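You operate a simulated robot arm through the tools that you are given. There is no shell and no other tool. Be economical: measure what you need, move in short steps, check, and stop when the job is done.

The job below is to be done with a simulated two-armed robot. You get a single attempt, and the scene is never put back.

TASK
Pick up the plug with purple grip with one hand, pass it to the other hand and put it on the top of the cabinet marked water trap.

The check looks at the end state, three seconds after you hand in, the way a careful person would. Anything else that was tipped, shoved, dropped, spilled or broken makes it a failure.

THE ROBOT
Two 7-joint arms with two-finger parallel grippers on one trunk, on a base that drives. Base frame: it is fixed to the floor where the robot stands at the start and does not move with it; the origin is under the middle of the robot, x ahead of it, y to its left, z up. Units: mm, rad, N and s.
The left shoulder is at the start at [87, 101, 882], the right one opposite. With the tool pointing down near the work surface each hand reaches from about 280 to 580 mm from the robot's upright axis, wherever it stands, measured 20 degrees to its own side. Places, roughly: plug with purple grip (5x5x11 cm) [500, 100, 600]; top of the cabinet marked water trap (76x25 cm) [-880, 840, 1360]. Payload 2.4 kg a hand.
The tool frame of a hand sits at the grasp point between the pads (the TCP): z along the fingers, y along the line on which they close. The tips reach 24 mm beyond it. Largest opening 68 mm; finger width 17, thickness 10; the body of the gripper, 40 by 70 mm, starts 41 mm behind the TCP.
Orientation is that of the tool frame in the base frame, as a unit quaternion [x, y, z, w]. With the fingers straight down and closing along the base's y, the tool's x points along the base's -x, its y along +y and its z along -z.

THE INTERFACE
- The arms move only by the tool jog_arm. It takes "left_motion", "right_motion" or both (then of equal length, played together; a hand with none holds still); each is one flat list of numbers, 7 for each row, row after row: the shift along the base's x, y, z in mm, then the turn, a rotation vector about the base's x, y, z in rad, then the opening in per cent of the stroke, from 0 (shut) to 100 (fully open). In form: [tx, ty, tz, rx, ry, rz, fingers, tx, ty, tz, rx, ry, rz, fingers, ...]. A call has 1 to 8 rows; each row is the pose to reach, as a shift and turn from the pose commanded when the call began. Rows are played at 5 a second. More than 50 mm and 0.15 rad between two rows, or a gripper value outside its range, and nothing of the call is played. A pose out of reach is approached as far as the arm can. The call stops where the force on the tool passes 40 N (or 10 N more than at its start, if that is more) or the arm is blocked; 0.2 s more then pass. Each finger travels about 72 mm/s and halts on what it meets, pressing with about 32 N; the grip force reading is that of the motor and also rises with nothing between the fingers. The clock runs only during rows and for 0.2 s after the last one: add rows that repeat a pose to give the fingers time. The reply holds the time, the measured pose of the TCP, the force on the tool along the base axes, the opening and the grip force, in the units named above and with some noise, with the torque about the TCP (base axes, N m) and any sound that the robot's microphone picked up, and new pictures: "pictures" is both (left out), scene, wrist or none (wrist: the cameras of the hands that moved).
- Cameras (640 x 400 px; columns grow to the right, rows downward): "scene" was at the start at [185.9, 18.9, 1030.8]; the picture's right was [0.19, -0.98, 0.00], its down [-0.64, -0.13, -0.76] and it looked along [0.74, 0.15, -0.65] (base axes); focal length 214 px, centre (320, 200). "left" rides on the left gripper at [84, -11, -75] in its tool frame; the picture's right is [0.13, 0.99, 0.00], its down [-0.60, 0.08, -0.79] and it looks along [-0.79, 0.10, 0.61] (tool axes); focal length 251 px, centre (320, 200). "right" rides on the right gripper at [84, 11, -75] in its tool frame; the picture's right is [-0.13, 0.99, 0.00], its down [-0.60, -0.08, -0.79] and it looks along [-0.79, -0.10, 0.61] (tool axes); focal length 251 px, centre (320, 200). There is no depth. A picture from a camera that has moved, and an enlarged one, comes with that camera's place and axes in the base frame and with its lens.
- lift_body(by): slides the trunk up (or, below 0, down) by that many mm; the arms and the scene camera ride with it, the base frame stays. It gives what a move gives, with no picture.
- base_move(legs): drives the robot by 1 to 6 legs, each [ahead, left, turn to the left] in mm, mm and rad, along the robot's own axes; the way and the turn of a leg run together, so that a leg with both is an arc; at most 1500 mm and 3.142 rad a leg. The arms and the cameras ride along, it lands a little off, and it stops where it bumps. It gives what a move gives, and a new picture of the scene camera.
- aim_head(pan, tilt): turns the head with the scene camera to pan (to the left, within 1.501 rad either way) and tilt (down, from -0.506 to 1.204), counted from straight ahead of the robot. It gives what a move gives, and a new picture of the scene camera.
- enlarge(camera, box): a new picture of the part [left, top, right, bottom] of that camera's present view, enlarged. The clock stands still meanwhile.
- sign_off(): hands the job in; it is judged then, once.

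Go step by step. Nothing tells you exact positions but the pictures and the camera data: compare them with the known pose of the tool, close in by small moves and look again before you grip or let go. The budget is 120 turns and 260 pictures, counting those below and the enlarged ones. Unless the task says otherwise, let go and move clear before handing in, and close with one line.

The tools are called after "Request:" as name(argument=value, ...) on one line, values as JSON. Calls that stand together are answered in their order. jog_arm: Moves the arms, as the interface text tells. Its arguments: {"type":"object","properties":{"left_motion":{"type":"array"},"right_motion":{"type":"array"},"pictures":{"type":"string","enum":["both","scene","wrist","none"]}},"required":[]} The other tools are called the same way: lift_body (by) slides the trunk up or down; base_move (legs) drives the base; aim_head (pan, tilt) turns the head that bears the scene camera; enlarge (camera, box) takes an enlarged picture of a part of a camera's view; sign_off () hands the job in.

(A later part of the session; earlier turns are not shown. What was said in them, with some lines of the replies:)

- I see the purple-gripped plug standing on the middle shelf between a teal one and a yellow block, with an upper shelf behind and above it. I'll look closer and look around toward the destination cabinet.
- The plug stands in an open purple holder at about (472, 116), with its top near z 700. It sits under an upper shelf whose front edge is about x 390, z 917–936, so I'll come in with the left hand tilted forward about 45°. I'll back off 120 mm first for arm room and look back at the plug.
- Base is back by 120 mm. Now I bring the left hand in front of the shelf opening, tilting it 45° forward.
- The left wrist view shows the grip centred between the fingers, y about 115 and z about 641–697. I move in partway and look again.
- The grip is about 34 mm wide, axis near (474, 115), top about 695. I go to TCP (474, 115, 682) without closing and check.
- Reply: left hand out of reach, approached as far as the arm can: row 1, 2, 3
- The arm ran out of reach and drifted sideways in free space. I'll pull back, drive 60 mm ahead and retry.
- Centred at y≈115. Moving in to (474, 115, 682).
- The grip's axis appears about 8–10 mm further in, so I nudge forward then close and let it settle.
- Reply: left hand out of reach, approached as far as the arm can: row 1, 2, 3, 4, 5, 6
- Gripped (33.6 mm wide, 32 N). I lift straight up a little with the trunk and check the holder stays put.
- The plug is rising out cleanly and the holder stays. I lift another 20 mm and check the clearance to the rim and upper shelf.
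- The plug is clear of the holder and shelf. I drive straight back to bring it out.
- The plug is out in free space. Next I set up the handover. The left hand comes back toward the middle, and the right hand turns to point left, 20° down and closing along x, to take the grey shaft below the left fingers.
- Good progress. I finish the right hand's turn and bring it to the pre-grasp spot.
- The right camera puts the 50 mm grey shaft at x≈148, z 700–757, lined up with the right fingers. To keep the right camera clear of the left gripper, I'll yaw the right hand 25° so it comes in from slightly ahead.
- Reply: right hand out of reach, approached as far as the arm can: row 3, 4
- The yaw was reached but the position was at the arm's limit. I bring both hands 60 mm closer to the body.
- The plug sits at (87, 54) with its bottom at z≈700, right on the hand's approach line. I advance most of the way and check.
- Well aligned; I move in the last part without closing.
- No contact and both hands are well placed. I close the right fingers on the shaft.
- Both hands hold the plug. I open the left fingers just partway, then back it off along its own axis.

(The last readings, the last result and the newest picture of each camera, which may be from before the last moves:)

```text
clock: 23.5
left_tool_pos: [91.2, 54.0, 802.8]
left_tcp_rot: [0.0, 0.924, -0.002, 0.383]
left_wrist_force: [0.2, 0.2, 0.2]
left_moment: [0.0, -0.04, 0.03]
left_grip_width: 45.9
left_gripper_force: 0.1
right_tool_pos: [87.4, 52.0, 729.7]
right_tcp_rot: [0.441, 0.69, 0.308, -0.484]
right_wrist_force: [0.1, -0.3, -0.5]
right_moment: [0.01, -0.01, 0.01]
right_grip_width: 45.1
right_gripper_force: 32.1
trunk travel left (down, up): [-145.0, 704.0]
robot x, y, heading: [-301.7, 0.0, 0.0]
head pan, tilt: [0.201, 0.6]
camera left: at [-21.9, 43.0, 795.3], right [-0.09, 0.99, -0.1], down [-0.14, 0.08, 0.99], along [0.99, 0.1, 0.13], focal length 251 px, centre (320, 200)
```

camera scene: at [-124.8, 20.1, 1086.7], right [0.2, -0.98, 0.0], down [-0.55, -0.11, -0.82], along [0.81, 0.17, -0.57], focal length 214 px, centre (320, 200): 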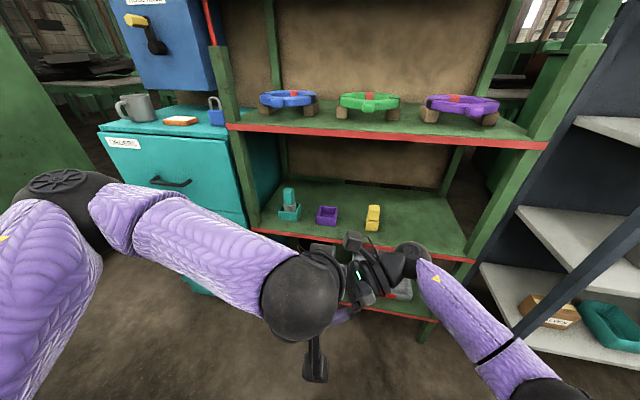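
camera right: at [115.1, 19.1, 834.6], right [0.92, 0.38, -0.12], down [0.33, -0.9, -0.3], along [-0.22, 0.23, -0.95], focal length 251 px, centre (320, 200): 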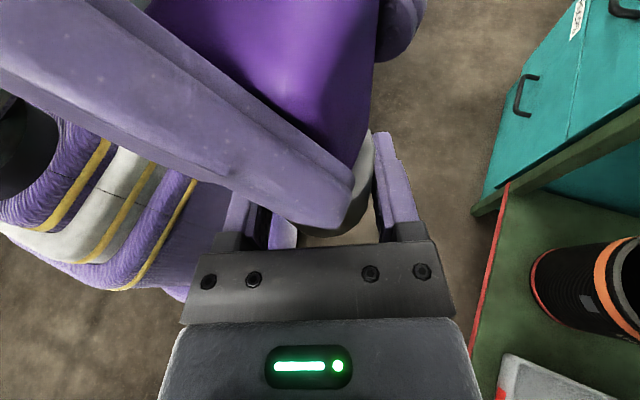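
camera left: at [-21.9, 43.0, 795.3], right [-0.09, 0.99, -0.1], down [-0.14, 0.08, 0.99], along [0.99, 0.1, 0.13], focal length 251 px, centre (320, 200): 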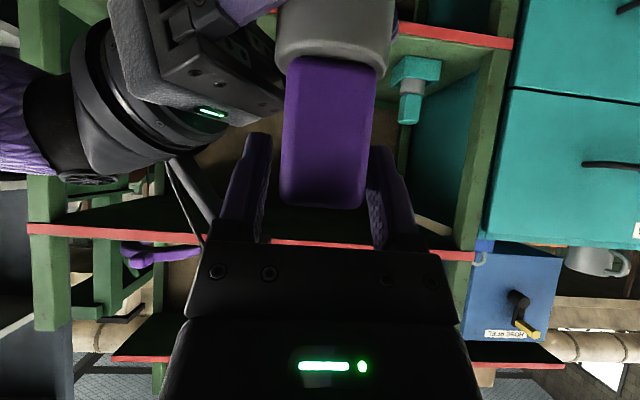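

The left is free of the plug. Retracting it back and up, then out to the left.

Request:
jog_arm(left_motion=[-15, 0, 15, 0, 0, 0, 68, -32, 0, 32, 0, 0, 0, 68, -55, 10, 50, 0, 0, 0, 68, -70, 40, 60, 0, 0, 0, 68, -75, 80, 65, 0, 0, 0, 68, -75, 120, 65, 0, 0, 0, 68, -75, 150, 65, 0, 0, 0, 68, -75, 150, 65, 0, 0, 0, 68])

Request:
enlarge(camera="right", box=[0, 0, 640, 400])

```text
clock: 25.3
left_tool_pos: [61.5, 215.9, 890.7]
left_tcp_rot: [0.001, 0.924, -0.003, 0.383]
left_wrist_force: [-0.8, 0.1, 0.0]
left_moment: [0.02, 0.01, -0.03]
left_grip_width: 46.2
left_gripper_force: 0.0
left hand out of reach, approached as far as the arm can: row 2, 3, 4, 5, 6, 7, 8
right_tool_pos: [87.4, 51.7, 730.0]
right_tcp_rot: [0.44, 0.69, 0.308, -0.485]
right_wrist_force: [0.1, -0.2, 0.5]
right_moment: [0.03, 0.0, 0.03]
right_grip_width: 44.6
right_gripper_force: 32.0
trunk travel left (down, up): [-145.0, 704.0]
robot x, y, heading: [-300.6, 3.8, -0.0]
head pan, tilt: [0.201, 0.6]
camera scene: at [-124.9, 20.2, 1086.7], right [0.2, -0.98, 0.0], down [-0.55, -0.11, -0.82], along [0.81, 0.17, -0.57], focal length 214 px, centre (320, 200)
camera left: at [-51.0, 205.6, 884.5], right [-0.09, 0.99, -0.1], down [-0.14, 0.08, 0.99], along [0.99, 0.1, 0.13], focal length 251 px, centre (320, 200)
```

scene: 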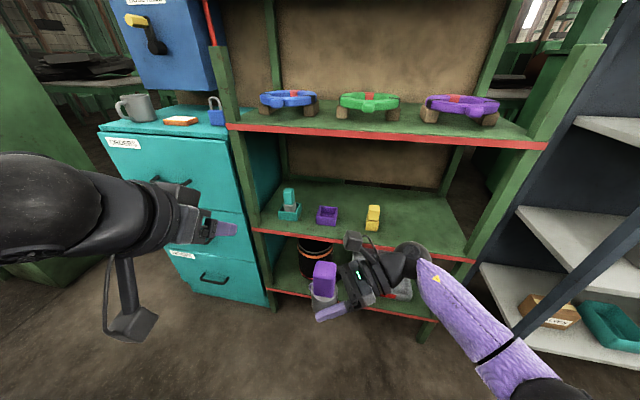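
left: 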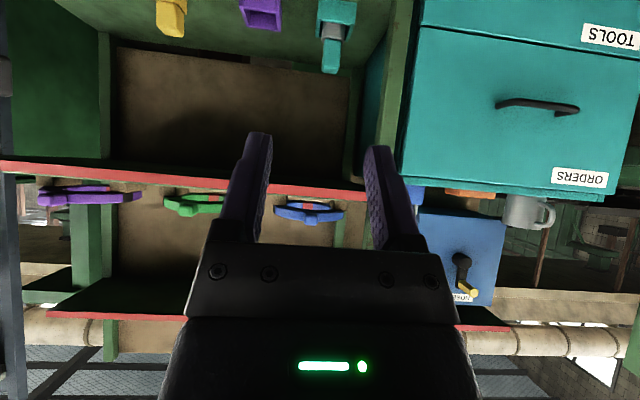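

```text
1.00 times, centred on (320, 200) of right (not enlarged: the box is as wide or as high as the picture)
camera zoom: at [115.0, 19.1, 834.7], right [0.92, 0.38, -0.12], down [0.33, -0.9, -0.3], along [-0.22, 0.23, -0.95], focal length 251 px, centre (320, 200)
```

zoom: 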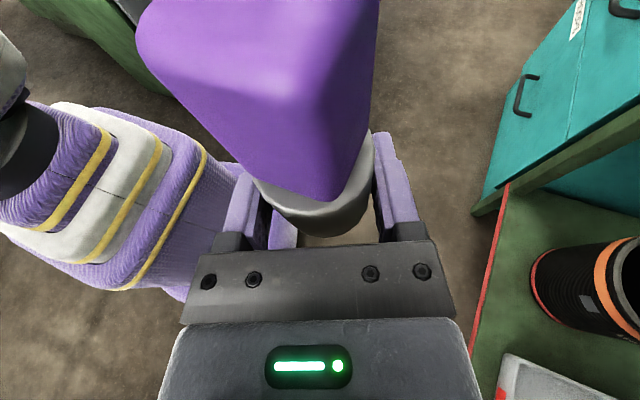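

The right hand holds the plug securely by the shaft. Now I yaw the right hand so its fingers will point forward-left, suitable for setting down over the cabinet's front edge.

Request:
jog_arm(right_motion=[5, -15, 4, 0, 0, -0.136, 0, 10, -30, 8, 0, 0, -0.272, 0, 15, -45, 12, 0, 0, -0.408, 0, 20, -60, 16, 0, 0, -0.544, 0, 25, -75, 20, 0, 0, -0.68, 0, 30, -90, 24, 0, 0, -0.816, 0, 35, -105, 28, 0, 0, -0.952, 0, 40, -120, 30, 0, 0, -1.088, 0])

Request:
aim_head(pan=1.5, tilt=0.5)

```text
clock: 27.1
left_tool_pos: [62.4, 216.0, 891.3]
left_tcp_rot: [0.0, 0.923, -0.002, 0.384]
left_wrist_force: [-0.4, -0.1, -0.3]
left_moment: [0.0, 0.01, 0.01]
left_grip_width: 46.1
left_gripper_force: 0.1
right_tool_pos: [128.3, -67.8, 759.8]
right_tcp_rot: [0.735, 0.362, 0.515, -0.253]
right_wrist_force: [0.4, -0.2, -2.5]
right_moment: [0.03, -0.01, 0.08]
right_grip_width: 44.7
right_gripper_force: 32.0
trunk travel left (down, up): [-145.0, 704.0]
robot x, y, heading: [-299.3, -0.4, 0.001]
head pan, tilt: [0.201, 0.6]
camera scene: at [-124.8, 20.1, 1086.7], right [0.2, -0.98, 0.0], down [-0.55, -0.11, -0.82], along [0.81, 0.17, -0.57], focal length 214 px, centre (320, 200)
camera right: at [110.2, -107.6, 864.7], right [0.76, -0.64, -0.12], down [-0.64, -0.71, -0.3], along [0.1, 0.3, -0.95], focal length 251 px, centre (320, 200)
```

scene: 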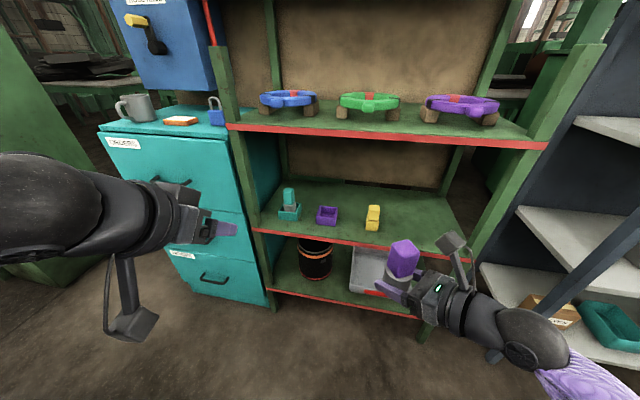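
right: 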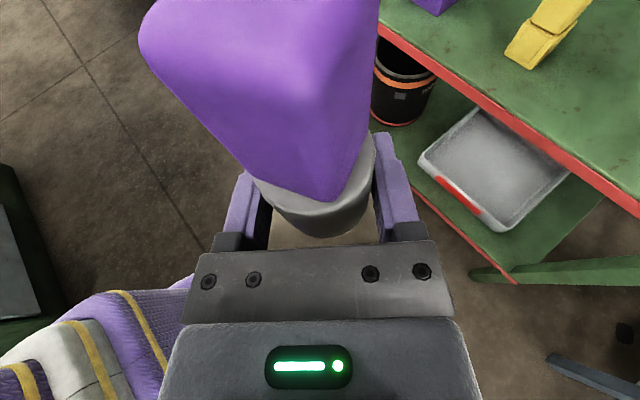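

```text
clock: 28.6
left_tool_pos: [60.7, 215.4, 891.5]
left_tcp_rot: [0.001, 0.923, -0.003, 0.384]
left_wrist_force: [0.6, -0.7, 0.2]
left_moment: [0.03, 0.02, -0.01]
left_grip_width: 46.2
left_gripper_force: 0.2
right_tool_pos: [127.9, -67.6, 760.6]
right_tcp_rot: [0.734, 0.362, 0.514, -0.254]
right_wrist_force: [-0.1, 0.2, -2.1]
right_moment: [0.0, 0.0, -0.02]
right_grip_width: 44.9
right_gripper_force: 31.7
trunk travel left (down, up): [-145.0, 704.0]
robot x, y, heading: [-299.3, 1.9, -0.001]
head pan, tilt: [1.499, 0.499]
camera scene: at [-205.0, 93.1, 1095.8], right [1.0, -0.07, 0.0], down [-0.03, -0.48, -0.88], along [0.06, 0.88, -0.48], focal length 214 px, centre (320, 200)
```

scene: 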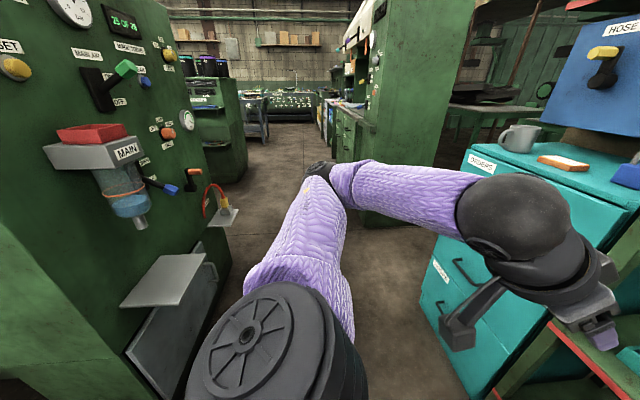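

The plug is upright in the right hand. I raise the trunk so that everything clears the cabinet top (z 1360), and look at the cabinet.

Request:
lift_body(by=690)

Request:
aim_head(pan=1.5, tilt=0.5)

```text
refused: 690 is not a number from -400 to 400
```

```text
clock: 29.2
left_tool_pos: [60.9, 215.6, 892.0]
left_tcp_rot: [0.0, 0.924, -0.002, 0.383]
left_wrist_force: [-0.4, -0.2, -0.6]
left_moment: [-0.03, -0.01, -0.03]
left_grip_width: 46.5
left_gripper_force: 0.1
right_tool_pos: [127.4, -67.6, 760.0]
right_tcp_rot: [0.734, 0.362, 0.515, -0.254]
right_wrist_force: [-0.3, 1.0, -2.6]
right_moment: [-0.02, 0.04, -0.01]
right_grip_width: 44.8
right_gripper_force: 32.8
trunk travel left (down, up): [-145.0, 704.0]
robot x, y, heading: [-302.0, -0.7, 0.001]
head pan, tilt: [1.499, 0.499]
camera scene: at [-205.0, 93.1, 1095.8], right [1.0, -0.07, 0.0], down [-0.03, -0.48, -0.88], along [0.06, 0.88, -0.48], focal length 214 px, centre (320, 200)
```

scene: 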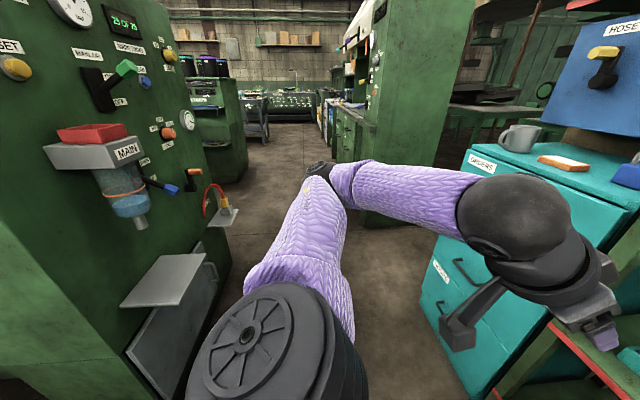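

The lift is limited to 400 mm a call, so I do it in two.

Request:
lift_body(by=400)

Request:
lift_body(by=290)

Request:
aim_head(pan=1.5, tilt=0.6)

```text
clock: 33.0
left_tool_pos: [61.3, 216.5, 1290.9]
left_tcp_rot: [0.0, 0.924, -0.002, 0.383]
left_wrist_force: [0.2, 0.2, -0.3]
left_moment: [0.01, 0.01, 0.0]
left_grip_width: 46.2
left_gripper_force: 0.0
right_tool_pos: [128.3, -67.8, 1160.9]
right_tcp_rot: [0.734, 0.362, 0.515, -0.255]
right_wrist_force: [0.4, 0.6, -2.2]
right_moment: [-0.05, -0.01, 0.03]
right_grip_width: 44.9
right_gripper_force: 32.2
trunk travel left (down, up): [-545.0, 304.0]
robot x, y, heading: [-300.0, 0.6, 0.001]
head pan, tilt: [1.499, 0.499]
```

```text
clock: 35.9
left_tool_pos: [61.8, 216.4, 1580.5]
left_tcp_rot: [0.0, 0.923, -0.002, 0.384]
left_wrist_force: [0.8, 0.3, -0.3]
left_moment: [0.0, 0.0, 0.03]
left_grip_width: 46.0
left_gripper_force: 0.1
right_tool_pos: [127.4, -67.6, 1451.5]
right_tcp_rot: [0.735, 0.362, 0.514, -0.254]
right_wrist_force: [0.0, 0.3, -2.9]
right_moment: [0.01, -0.01, 0.0]
right_grip_width: 44.9
right_gripper_force: 32.1
trunk travel left (down, up): [-835.0, 14.0]
robot x, y, heading: [-301.0, 1.1, 0.008]
head pan, tilt: [1.499, 0.499]
```

```text
clock: 36.6
left_tool_pos: [61.1, 216.6, 1580.4]
left_tcp_rot: [0.001, 0.924, -0.002, 0.383]
left_wrist_force: [0.2, -0.7, -0.8]
left_moment: [0.01, 0.03, -0.02]
left_grip_width: 46.2
left_gripper_force: 0.1
right_tool_pos: [129.0, -66.8, 1451.3]
right_tcp_rot: [0.734, 0.362, 0.515, -0.254]
right_wrist_force: [-0.2, 0.3, -2.8]
right_moment: [0.01, 0.02, 0.01]
right_grip_width: 44.8
right_gripper_force: 32.0
trunk travel left (down, up): [-835.0, 14.0]
robot x, y, heading: [-300.8, 1.7, -0.001]
head pan, tilt: [1.499, 0.6]
camera scene: at [-283.0, 90.5, 1781.5], right [1.0, -0.07, 0.0], down [-0.04, -0.56, -0.83], along [0.06, 0.82, -0.56], focal length 214 px, centre (320, 200)
```

scene: 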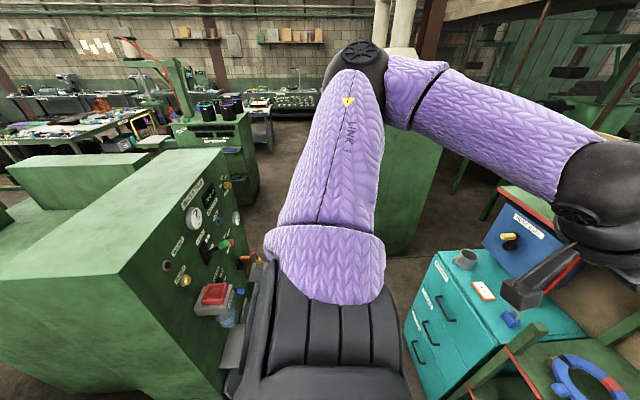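

The cabinet top is clear; its front edge runs along x≈-735 from y 433 to 1223. I turn left and drive along the aisle to y≈1000.

Request:
base_move(legs=[[0, 0, 1.571]])

Request:
aim_head(pan=0.4, tilt=0.7)

```text
clock: 40.8
left_tool_pos: [-517.5, 360.5, 1581.3]
left_tcp_rot: [0.654, -0.652, -0.27, -0.272]
left_wrist_force: [0.6, 0.3, 0.3]
left_moment: [-0.04, 0.03, 0.03]
left_grip_width: 46.2
left_gripper_force: 0.0
right_tool_pos: [-234.0, 428.1, 1451.2]
right_tcp_rot: [0.262, 0.776, 0.183, -0.543]
right_wrist_force: [-0.1, 0.9, -2.3]
right_moment: [-0.01, 0.0, 0.02]
right_grip_width: 45.1
right_gripper_force: 31.9
trunk travel left (down, up): [-835.0, 14.0]
robot x, y, heading: [-298.6, -1.8, 1.58]
head pan, tilt: [1.499, 0.6]
camera scene: at [-388.1, 18.7, 1781.5], right [0.07, 1.0, 0.0], down [0.56, -0.04, -0.83], along [-0.82, 0.05, -0.56], focal length 214 px, centre (320, 200)
```

scene: 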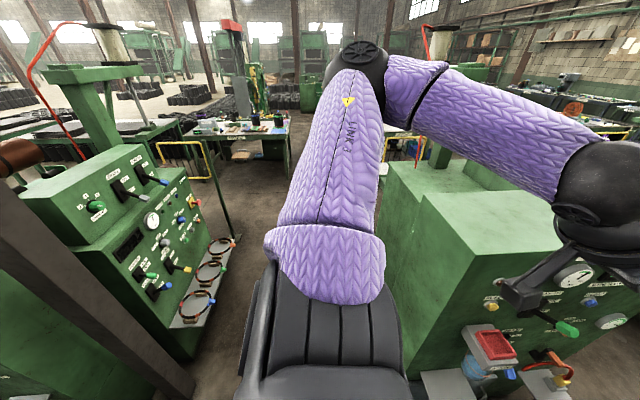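

```text
clock: 42.2
left_tool_pos: [-517.9, 361.3, 1581.2]
left_tcp_rot: [0.654, -0.652, -0.27, -0.273]
left_wrist_force: [-0.1, -0.8, 0.7]
left_moment: [-0.04, -0.02, 0.0]
left_grip_width: 46.2
left_gripper_force: 0.0
right_tool_pos: [-233.7, 428.3, 1451.8]
right_tcp_rot: [0.262, 0.776, 0.183, -0.544]
right_wrist_force: [0.6, -0.1, -1.7]
right_moment: [0.0, -0.02, 0.0]
right_grip_width: 44.8
right_gripper_force: 32.1
trunk travel left (down, up): [-835.0, 14.0]
robot x, y, heading: [-301.2, 2.4, 1.579]
head pan, tilt: [0.4, 0.7]
camera scene: at [-333.4, 90.9, 1772.9], right [0.92, 0.39, 0.0], down [0.25, -0.59, -0.76], along [-0.3, 0.7, -0.64], focal length 214 px, centre (320, 200)
```

scene: 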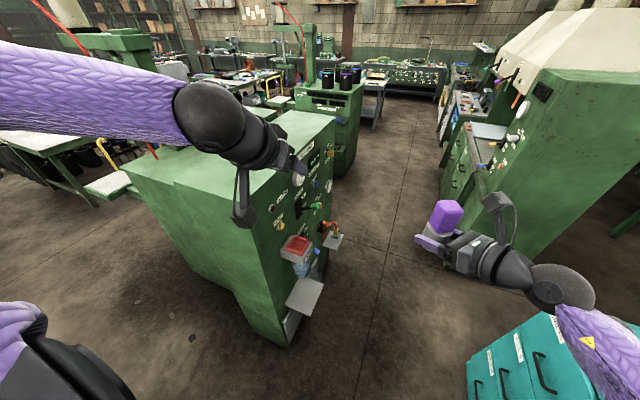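

The aisle ahead is clear. Driving ahead 1000 mm.

Request:
base_move(legs=[[1000, 0, 0]])

```text
clock: 47.4
left_tool_pos: [-529.2, 1368.4, 1580.8]
left_tcp_rot: [0.656, -0.65, -0.271, -0.271]
left_wrist_force: [-0.1, 0.4, -0.1]
left_moment: [-0.01, 0.0, 0.0]
left_grip_width: 46.3
left_gripper_force: 0.1
right_tool_pos: [-245.7, 1435.6, 1450.9]
right_tcp_rot: [0.259, 0.777, 0.181, -0.545]
right_wrist_force: [0.2, -0.1, -2.4]
right_moment: [0.01, 0.02, -0.03]
right_grip_width: 44.6
right_gripper_force: 32.0
trunk travel left (down, up): [-835.0, 14.0]
robot x, y, heading: [-307.7, 1009.2, 1.578]
head pan, tilt: [0.4, 0.7]
camera scene: at [-342.3, 1099.1, 1772.9], right [0.92, 0.4, 0.0], down [0.26, -0.59, -0.76], along [-0.31, 0.7, -0.64], focal length 214 px, centre (320, 200)
```

scene: 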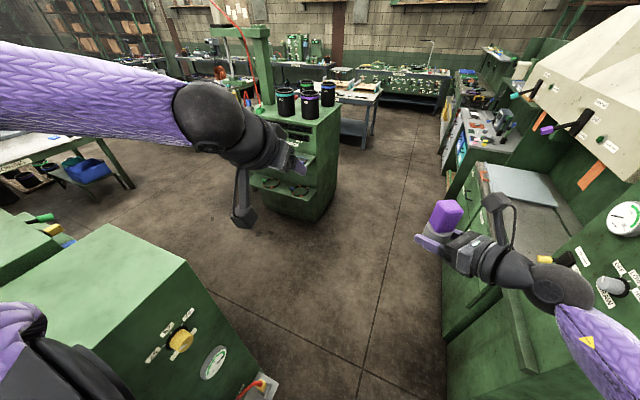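

Clear. I turn left to face the cabinet.

Request:
base_move(legs=[[0, 0, 1.563]])

Request:
aim_head(pan=0.0, tilt=0.8)

```text
clock: 51.6
left_tool_pos: [-670.0, 789.2, 1579.7]
left_tcp_rot: [0.923, 0.001, -0.384, -0.002]
left_wrist_force: [0.6, -0.1, 0.4]
left_moment: [0.01, 0.03, 0.03]
left_grip_width: 46.3
left_gripper_force: 0.1
right_tool_pos: [-736.7, 1073.5, 1450.5]
right_tcp_rot: [-0.363, 0.734, -0.255, -0.514]
right_wrist_force: [-0.2, 0.7, -1.9]
right_moment: [0.03, 0.02, 0.02]
right_grip_width: 44.8
right_gripper_force: 31.7
trunk travel left (down, up): [-835.0, 14.0]
robot x, y, heading: [-310.4, 1009.0, -3.136]
head pan, tilt: [0.4, 0.7]
camera scene: at [-396.9, 977.0, 1772.9], right [-0.39, 0.92, 0.0], down [0.59, 0.25, -0.76], along [-0.7, -0.3, -0.64], focal length 214 px, centre (320, 200)
```

scene: 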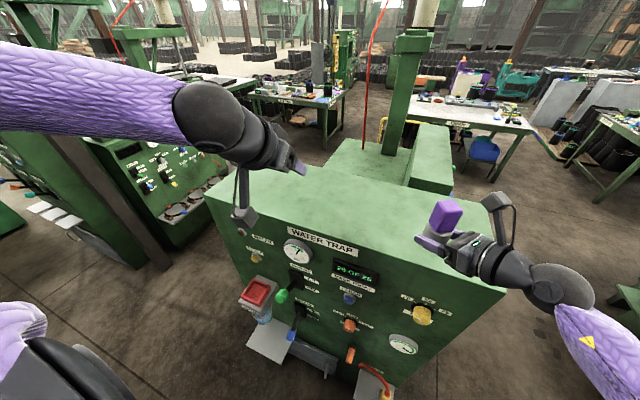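

```text
clock: 52.5
left_tool_pos: [-668.8, 790.1, 1581.4]
left_tcp_rot: [0.924, 0.002, -0.383, -0.001]
left_wrist_force: [0.6, -0.2, 0.6]
left_moment: [-0.01, -0.01, -0.02]
left_grip_width: 46.1
left_gripper_force: 0.0
right_tool_pos: [-736.2, 1074.0, 1449.5]
right_tcp_rot: [-0.364, 0.734, -0.255, -0.513]
right_wrist_force: [0.2, 0.6, -2.2]
right_moment: [0.0, 0.01, 0.0]
right_grip_width: 45.3
right_gripper_force: 31.5
trunk travel left (down, up): [-835.0, 14.0]
robot x, y, heading: [-311.0, 1004.7, -3.137]
head pan, tilt: [0.0, 0.799]
camera scene: at [-399.5, 1010.0, 1764.6], right [-0.01, 1.0, 0.0], down [0.72, 0.0, -0.7], along [-0.7, 0.0, -0.72], focal length 214 px, centre (320, 200)
```

scene: 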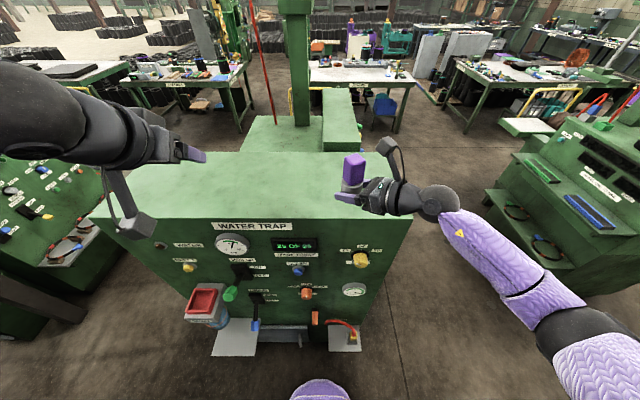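

I'm facing the cabinet and the hand is just in front of its edge (x≈-730); top spans back to x≈-1015 and y up to ~1225. I edge 55 mm forward and then check.

Request:
base_move(legs=[[55, 0, 0]])

Request:
jog_arm(right_motion=[-10, 0, 0, 0, 0, 0, 0, -20, 0, 0, 0, 0, 0, 0, -30, 0, 0, 0, 0, 0, 0, -30, 0, 0, 0, 0, 0, 0])

```text
clock: 53.4
left_tool_pos: [-726.1, 790.5, 1581.2]
left_tcp_rot: [0.923, 0.0, -0.384, -0.002]
left_wrist_force: [0.0, -0.3, 0.0]
left_moment: [0.02, 0.0, 0.01]
left_grip_width: 46.3
left_gripper_force: 0.0
right_tool_pos: [-791.7, 1074.0, 1450.4]
right_tcp_rot: [-0.364, 0.734, -0.255, -0.513]
right_wrist_force: [-0.7, -0.1, -1.9]
right_moment: [-0.01, -0.04, -0.01]
right_grip_width: 45.0
right_gripper_force: 32.2
trunk travel left (down, up): [-835.0, 14.0]
robot x, y, heading: [-363.3, 1009.1, -3.134]
head pan, tilt: [0.0, 0.799]
camera scene: at [-454.9, 1009.6, 1764.6], right [0.0, 1.0, 0.0], down [0.72, 0.0, -0.7], along [-0.7, 0.0, -0.72], focal length 214 px, centre (320, 200)
```

scene: 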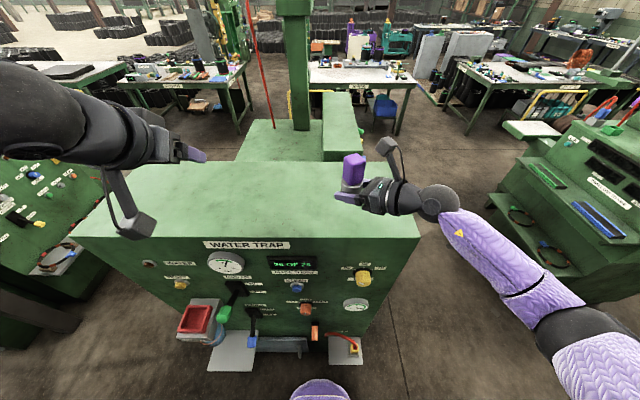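

```text
clock: 54.4
left_tool_pos: [-724.7, 790.5, 1581.5]
left_tcp_rot: [0.923, 0.001, -0.384, -0.002]
left_wrist_force: [0.1, 0.7, -0.2]
left_moment: [0.0, -0.03, 0.04]
left_grip_width: 46.2
left_gripper_force: 0.1
right_tool_pos: [-821.1, 1074.2, 1449.4]
right_tcp_rot: [-0.364, 0.734, -0.256, -0.513]
right_wrist_force: [0.0, 0.0, -2.7]
right_moment: [0.02, 0.02, -0.02]
right_grip_width: 45.0
right_gripper_force: 32.1
trunk travel left (down, up): [-835.0, 14.0]
robot x, y, heading: [-361.2, 1006.9, -3.136]
head pan, tilt: [0.0, 0.799]
camera scene: at [-454.2, 1009.8, 1764.6], right [0.0, 1.0, 0.0], down [0.72, 0.0, -0.7], along [-0.7, 0.0, -0.72], focal length 214 px, centre (320, 200)
camera right: at [-805.4, 1113.9, 1554.5], right [-0.76, 0.63, -0.12], down [0.64, 0.71, -0.3], along [-0.1, -0.3, -0.95], focal length 251 px, centre (320, 200)
```

scene: 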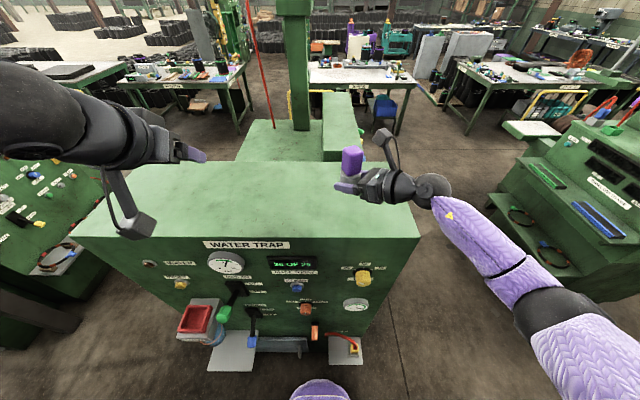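
right: 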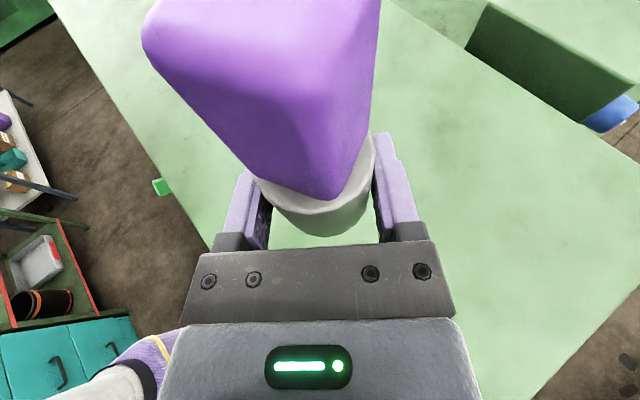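

The plug is over the top, about 90 mm in from the front edge. I lower with the trunk by 45 mm and look.

Request:
lift_body(by=-45)

Request:
enlarge(camera="scene", box=[280, 110, 480, 235])

Request:
enlarge(camera="left", box=[0, 0, 640, 400])

```text
clock: 55.3
left_tool_pos: [-724.6, 789.9, 1536.4]
left_tcp_rot: [0.923, 0.002, -0.384, -0.001]
left_wrist_force: [0.1, -0.8, 0.0]
left_moment: [0.0, 0.02, 0.02]
left_grip_width: 46.4
left_gripper_force: 0.1
right_tool_pos: [-820.6, 1074.1, 1406.7]
right_tcp_rot: [-0.364, 0.734, -0.256, -0.513]
right_wrist_force: [0.4, -0.2, -2.2]
right_moment: [-0.03, 0.0, 0.03]
right_grip_width: 44.7
right_gripper_force: 32.3
trunk travel left (down, up): [-790.0, 60.0]
robot x, y, heading: [-365.8, 1007.6, -3.142]
head pan, tilt: [0.0, 0.799]
```

```text
3.20 times, centred on (380, 172) of scene
camera zoom: at [-454.2, 1009.9, 1719.6], right [0.0, 1.0, 0.0], down [0.72, 0.0, -0.7], along [-0.7, 0.0, -0.72], focal length 686 px, centre (128, 288)
```

zoom: 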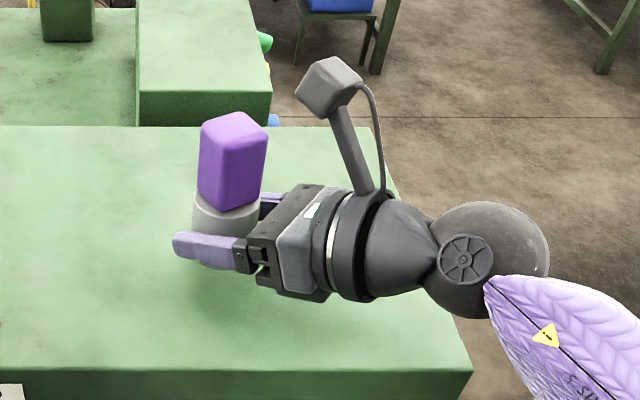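

```text
1.00 times, centred on (320, 200) of left (not enlarged: the box is as wide or as high as the picture)
camera zoom: at [-611.9, 801.6, 1529.5], right [0.09, -0.99, -0.09], down [0.14, -0.08, 0.99], along [-0.99, -0.1, 0.13], focal length 251 px, centre (320, 200)
```

zoom: 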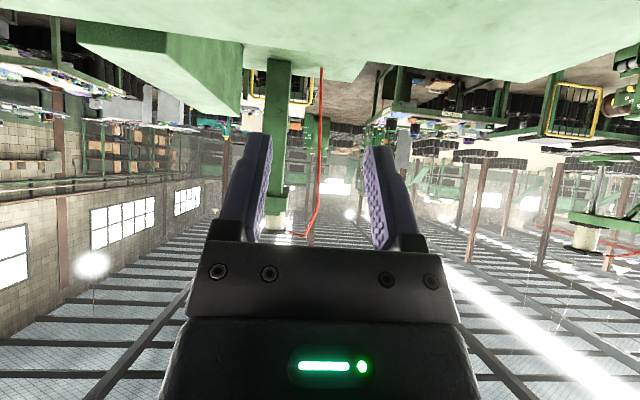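

Clearances look good. The plug bottom should be roughly 15 mm above the top, so I lower in small steps watching the force.

Request:
jog_arm(right_motion=[0, 0, -3, 0, 0, 0, 0, 0, 0, -6, 0, 0, 0, 0, 0, 0, -9, 0, 0, 0, 0, 0, 0, -11, 0, 0, 0, 0], pictures="none")

Request:
enlarge(camera="scene", box=[300, 120, 420, 195])

```text
clock: 56.3
left_tool_pos: [-725.6, 790.5, 1536.7]
left_tcp_rot: [0.923, 0.001, -0.384, -0.002]
left_wrist_force: [0.0, 0.2, 0.8]
left_moment: [0.02, 0.01, 0.0]
left_grip_width: 46.2
left_gripper_force: 0.1
right_tool_pos: [-820.6, 1073.7, 1394.9]
right_tcp_rot: [-0.364, 0.734, -0.255, -0.513]
right_wrist_force: [0.2, 0.0, -2.2]
right_moment: [0.01, 0.01, 0.02]
right_grip_width: 44.9
right_gripper_force: 32.6
trunk travel left (down, up): [-790.0, 60.0]
robot x, y, heading: [-364.1, 1010.0, -3.136]
head pan, tilt: [0.0, 0.799]
```

```text
5.33 times, centred on (360, 158) of scene
camera zoom: at [-454.3, 1009.8, 1719.6], right [0.0, 1.0, 0.0], down [0.72, 0.0, -0.7], along [-0.7, 0.0, -0.72], focal length 1144 px, centre (107, 427)
```

zoom: 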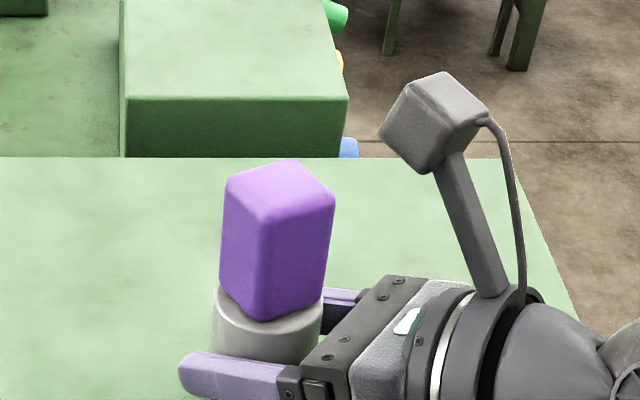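

No contact yet. Lowering further, slowly.

Request:
jog_arm(right_motion=[0, 0, -2, 0, 0, 0, 0, 0, 0, -4, 0, 0, 0, 0, 0, 0, -5, 0, 0, 0, 0], pictures="none")

```text
clock: 57.1
left_tool_pos: [-724.6, 789.7, 1536.8]
left_tcp_rot: [0.924, 0.002, -0.383, -0.002]
left_wrist_force: [-0.4, 0.3, 0.5]
left_moment: [-0.06, 0.01, 0.01]
left_grip_width: 46.4
left_gripper_force: 0.2
right_tool_pos: [-821.3, 1073.1, 1389.1]
right_tcp_rot: [-0.364, 0.734, -0.256, -0.514]
right_wrist_force: [-0.1, 0.2, -3.2]
right_moment: [0.03, 0.01, 0.03]
right_grip_width: 44.8
right_gripper_force: 31.9
trunk travel left (down, up): [-790.0, 60.0]
robot x, y, heading: [-362.5, 1007.4, -3.136]
head pan, tilt: [0.0, 0.799]
```

Request:
jog_arm(right_motion=[0, 0, -1.5, 0, 0, 0, 0, 0, 0, -3, 0, 0, 0, 0], pictures="scene")

Request:
enlarge(camera="scene", box=[300, 120, 460, 220])

```text
clock: 57.7
left_tool_pos: [-724.5, 790.9, 1536.2]
left_tcp_rot: [0.923, 0.001, -0.384, -0.002]
left_wrist_force: [-0.1, 0.3, 0.2]
left_moment: [-0.03, 0.01, -0.02]
left_grip_width: 46.2
left_gripper_force: 0.1
right_tool_pos: [-820.7, 1072.8, 1386.1]
right_tcp_rot: [-0.364, 0.734, -0.256, -0.513]
right_wrist_force: [-0.1, -0.1, -2.5]
right_moment: [0.0, 0.02, 0.02]
right_grip_width: 44.8
right_gripper_force: 31.8
trunk travel left (down, up): [-790.0, 60.0]
robot x, y, heading: [-361.4, 1009.5, -3.131]
head pan, tilt: [0.0, 0.799]
camera scene: at [-454.3, 1009.8, 1719.5], right [0.0, 1.0, 0.0], down [0.72, 0.0, -0.7], along [-0.7, 0.0, -0.72], focal length 214 px, centre (320, 200)
```

scene: 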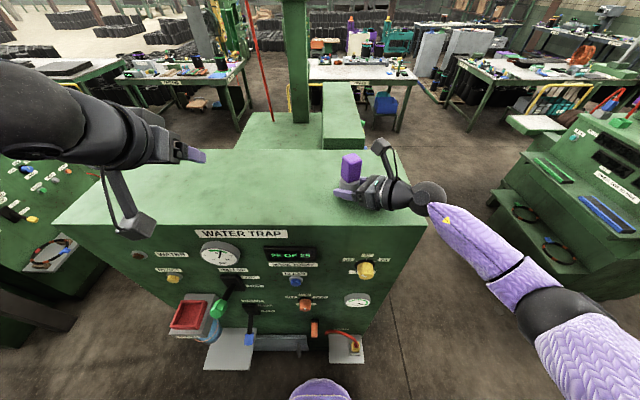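

```text
4.00 times, centred on (380, 170) of scene
camera zoom: at [-454.3, 1009.8, 1719.5], right [0.0, 1.0, 0.0], down [0.72, 0.0, -0.7], along [-0.7, 0.0, -0.72], focal length 858 px, centre (80, 320)
```

zoom: 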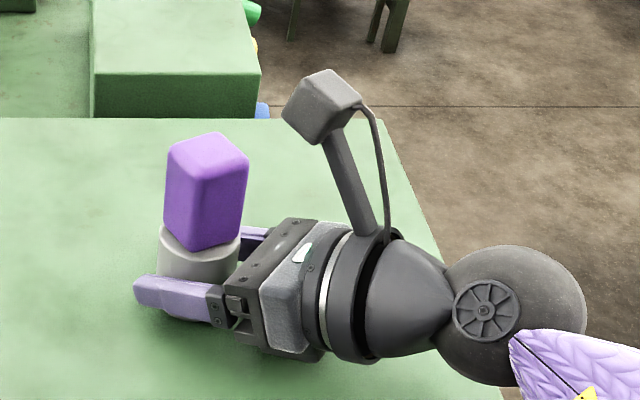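

Still hanging free (-2.5 N is the plug's weight). Continuing in small steps.

Request:
jog_arm(right_motion=[0, 0, -1.5, 0, 0, 0, 0, 0, 0, -3, 0, 0, 0, 0], pictures="none")

Request:
enlarge(camera="right", box=[160, 100, 480, 300])

```text
clock: 58.3
left_tool_pos: [-724.8, 789.6, 1536.6]
left_tcp_rot: [0.923, 0.001, -0.384, -0.001]
left_wrist_force: [0.5, 1.0, 0.6]
left_moment: [0.0, 0.01, -0.04]
left_grip_width: 46.3
left_gripper_force: 0.2
right_tool_pos: [-823.2, 1073.8, 1385.6]
right_tcp_rot: [-0.363, 0.733, -0.255, -0.515]
right_wrist_force: [-2.2, -0.8, 8.4]
right_moment: [-0.16, 0.14, -0.03]
right_grip_width: 45.3
right_gripper_force: 31.8
trunk travel left (down, up): [-790.0, 60.0]
robot x, y, heading: [-362.0, 1010.5, -3.137]
head pan, tilt: [0.0, 0.799]
```

```text
2.00 times, centred on (320, 200) of right
camera zoom: at [-804.9, 1114.3, 1489.0], right [-0.76, 0.64, -0.12], down [0.64, 0.71, -0.3], along [-0.1, -0.31, -0.95], focal length 503 px, centre (320, 200)
```

zoom: 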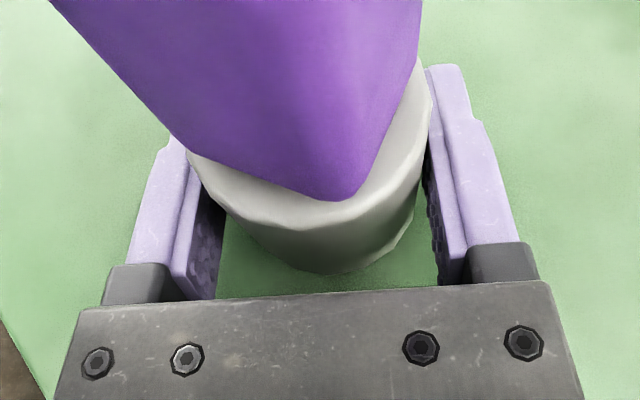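

Contact: the surface carries about 10 N. I ease off slightly, then open the fingers.

Request:
jog_arm(right_motion=[0, 0, 1.5, 0, 0, 0, 0, 0, 0, 1.5, 0, 0, 0, 0], pictures="none")

Request:
jog_arm(right_motion=[0, 0, 0, 0, 0, 0, 75, 0, 0, 0, 0, 0, 0, 85, 0, 0, 0, 0, 0, 0, 100, 0, 0, 0, 0, 0, 0, 100], pictures="wrist")

Request:
enlarge(camera="scene", box=[300, 120, 460, 220])

```text
clock: 58.9
left_tool_pos: [-725.3, 790.0, 1536.4]
left_tcp_rot: [0.924, 0.002, -0.383, -0.001]
left_wrist_force: [0.8, -0.1, 0.2]
left_moment: [0.0, 0.01, 0.0]
left_grip_width: 46.0
left_gripper_force: 0.0
right_tool_pos: [-821.0, 1074.8, 1384.9]
right_tcp_rot: [-0.364, 0.734, -0.256, -0.514]
right_wrist_force: [-2.9, -0.2, 2.5]
right_moment: [-0.07, 0.12, -0.01]
right_grip_width: 45.0
right_gripper_force: 32.2
trunk travel left (down, up): [-790.0, 60.0]
robot x, y, heading: [-363.2, 1005.5, -3.137]
head pan, tilt: [0.0, 0.799]
```

```text
clock: 59.9
left_tool_pos: [-723.9, 789.8, 1536.7]
left_tcp_rot: [0.923, 0.001, -0.384, -0.001]
left_wrist_force: [-0.1, 0.3, 0.0]
left_moment: [-0.02, 0.0, -0.04]
left_grip_width: 46.3
left_gripper_force: 0.0
right_tool_pos: [-821.1, 1073.5, 1384.7]
right_tcp_rot: [-0.363, 0.734, -0.254, -0.514]
right_wrist_force: [-0.4, -0.3, -0.4]
right_moment: [-0.02, -0.01, -0.02]
right_grip_width: 67.9
right_gripper_force: 0.0
trunk travel left (down, up): [-790.0, 60.0]
robot x, y, heading: [-364.9, 1012.1, -3.138]
head pan, tilt: [0.0, 0.799]
camera right: at [-805.1, 1114.1, 1489.3], right [-0.76, 0.63, -0.12], down [0.64, 0.71, -0.3], along [-0.1, -0.3, -0.95], focal length 251 px, centre (320, 200)
```

right: 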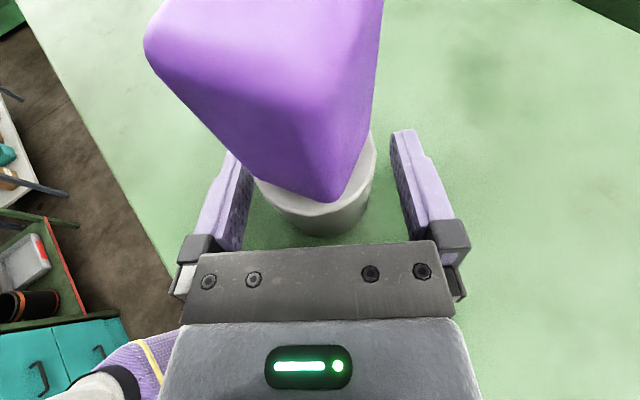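

```text
4.00 times, centred on (380, 170) of scene
camera zoom: at [-454.1, 1009.7, 1719.6], right [0.0, 1.0, 0.0], down [0.72, 0.0, -0.7], along [-0.7, 0.0, -0.72], focal length 858 px, centre (80, 320)
```

zoom: 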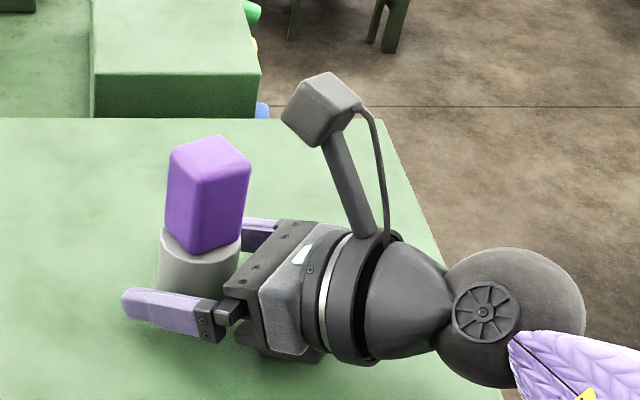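

The plug stands free and the fingers are open on both sides. I retract straight back along the hand's axis.

Request:
jog_arm(right_motion=[8.5, 11, 5, 0, 0, 0, 100, 20, 26, 12, 0, 0, 0, 100, 34, 45, 20.5, 0, 0, 0, 100, 51, 67, 31, 0, 0, 0, 100, 68, 90, 41, 0, 0, 0, 100, 80, 105, 65, 0, 0, 0, 100, 90, 115, 95, 0, 0, 0, 100])

```text
clock: 61.5
left_tool_pos: [-723.9, 789.8, 1536.5]
left_tcp_rot: [0.923, 0.002, -0.384, -0.001]
left_wrist_force: [0.0, -0.9, -0.6]
left_moment: [-0.01, 0.0, -0.04]
left_grip_width: 46.5
left_gripper_force: 0.1
right_tool_pos: [-730.3, 1190.4, 1480.2]
right_tcp_rot: [-0.363, 0.734, -0.254, -0.514]
right_wrist_force: [0.2, 0.3, -0.7]
right_moment: [0.02, 0.01, -0.01]
right_grip_width: 68.1
right_gripper_force: 0.0
trunk travel left (down, up): [-790.0, 60.0]
robot x, y, heading: [-359.9, 1008.8, -3.135]
head pan, tilt: [0.0, 0.799]
camera scene: at [-453.5, 1009.9, 1719.6], right [0.0, 1.0, 0.0], down [0.72, 0.0, -0.7], along [-0.7, 0.0, -0.72], focal length 214 px, centre (320, 200)
camera right: at [-714.4, 1229.8, 1585.0], right [-0.76, 0.63, -0.12], down [0.64, 0.71, -0.3], along [-0.1, -0.3, -0.95], focal length 251 px, centre (320, 200)
```

scene: 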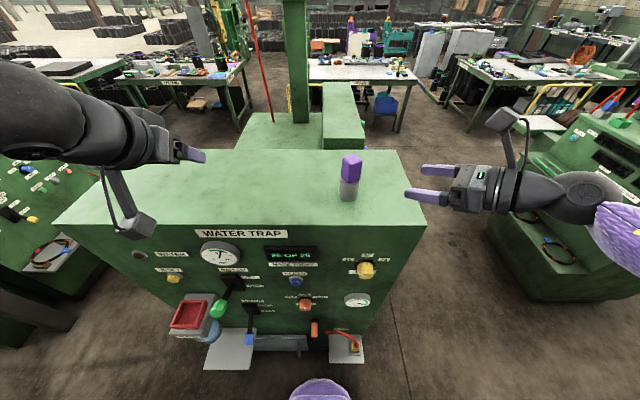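
right: 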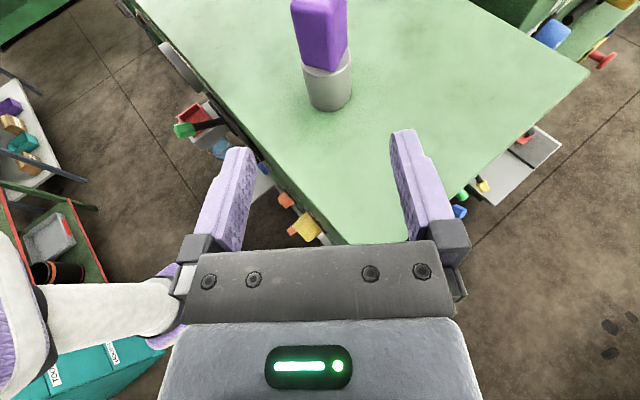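

The plug stands upright on top of the water trap cabinet, and both hands are empty and clear of it. Nothing else looks disturbed in the pictures, so I'm handing in.

Request:
sign_off()

```text
The job is handed in.
```

The left hand picked up the purple-gripped plug and passed it to the right hand, which stood it upright on top of the water trap cabinet; I've handed the job in.
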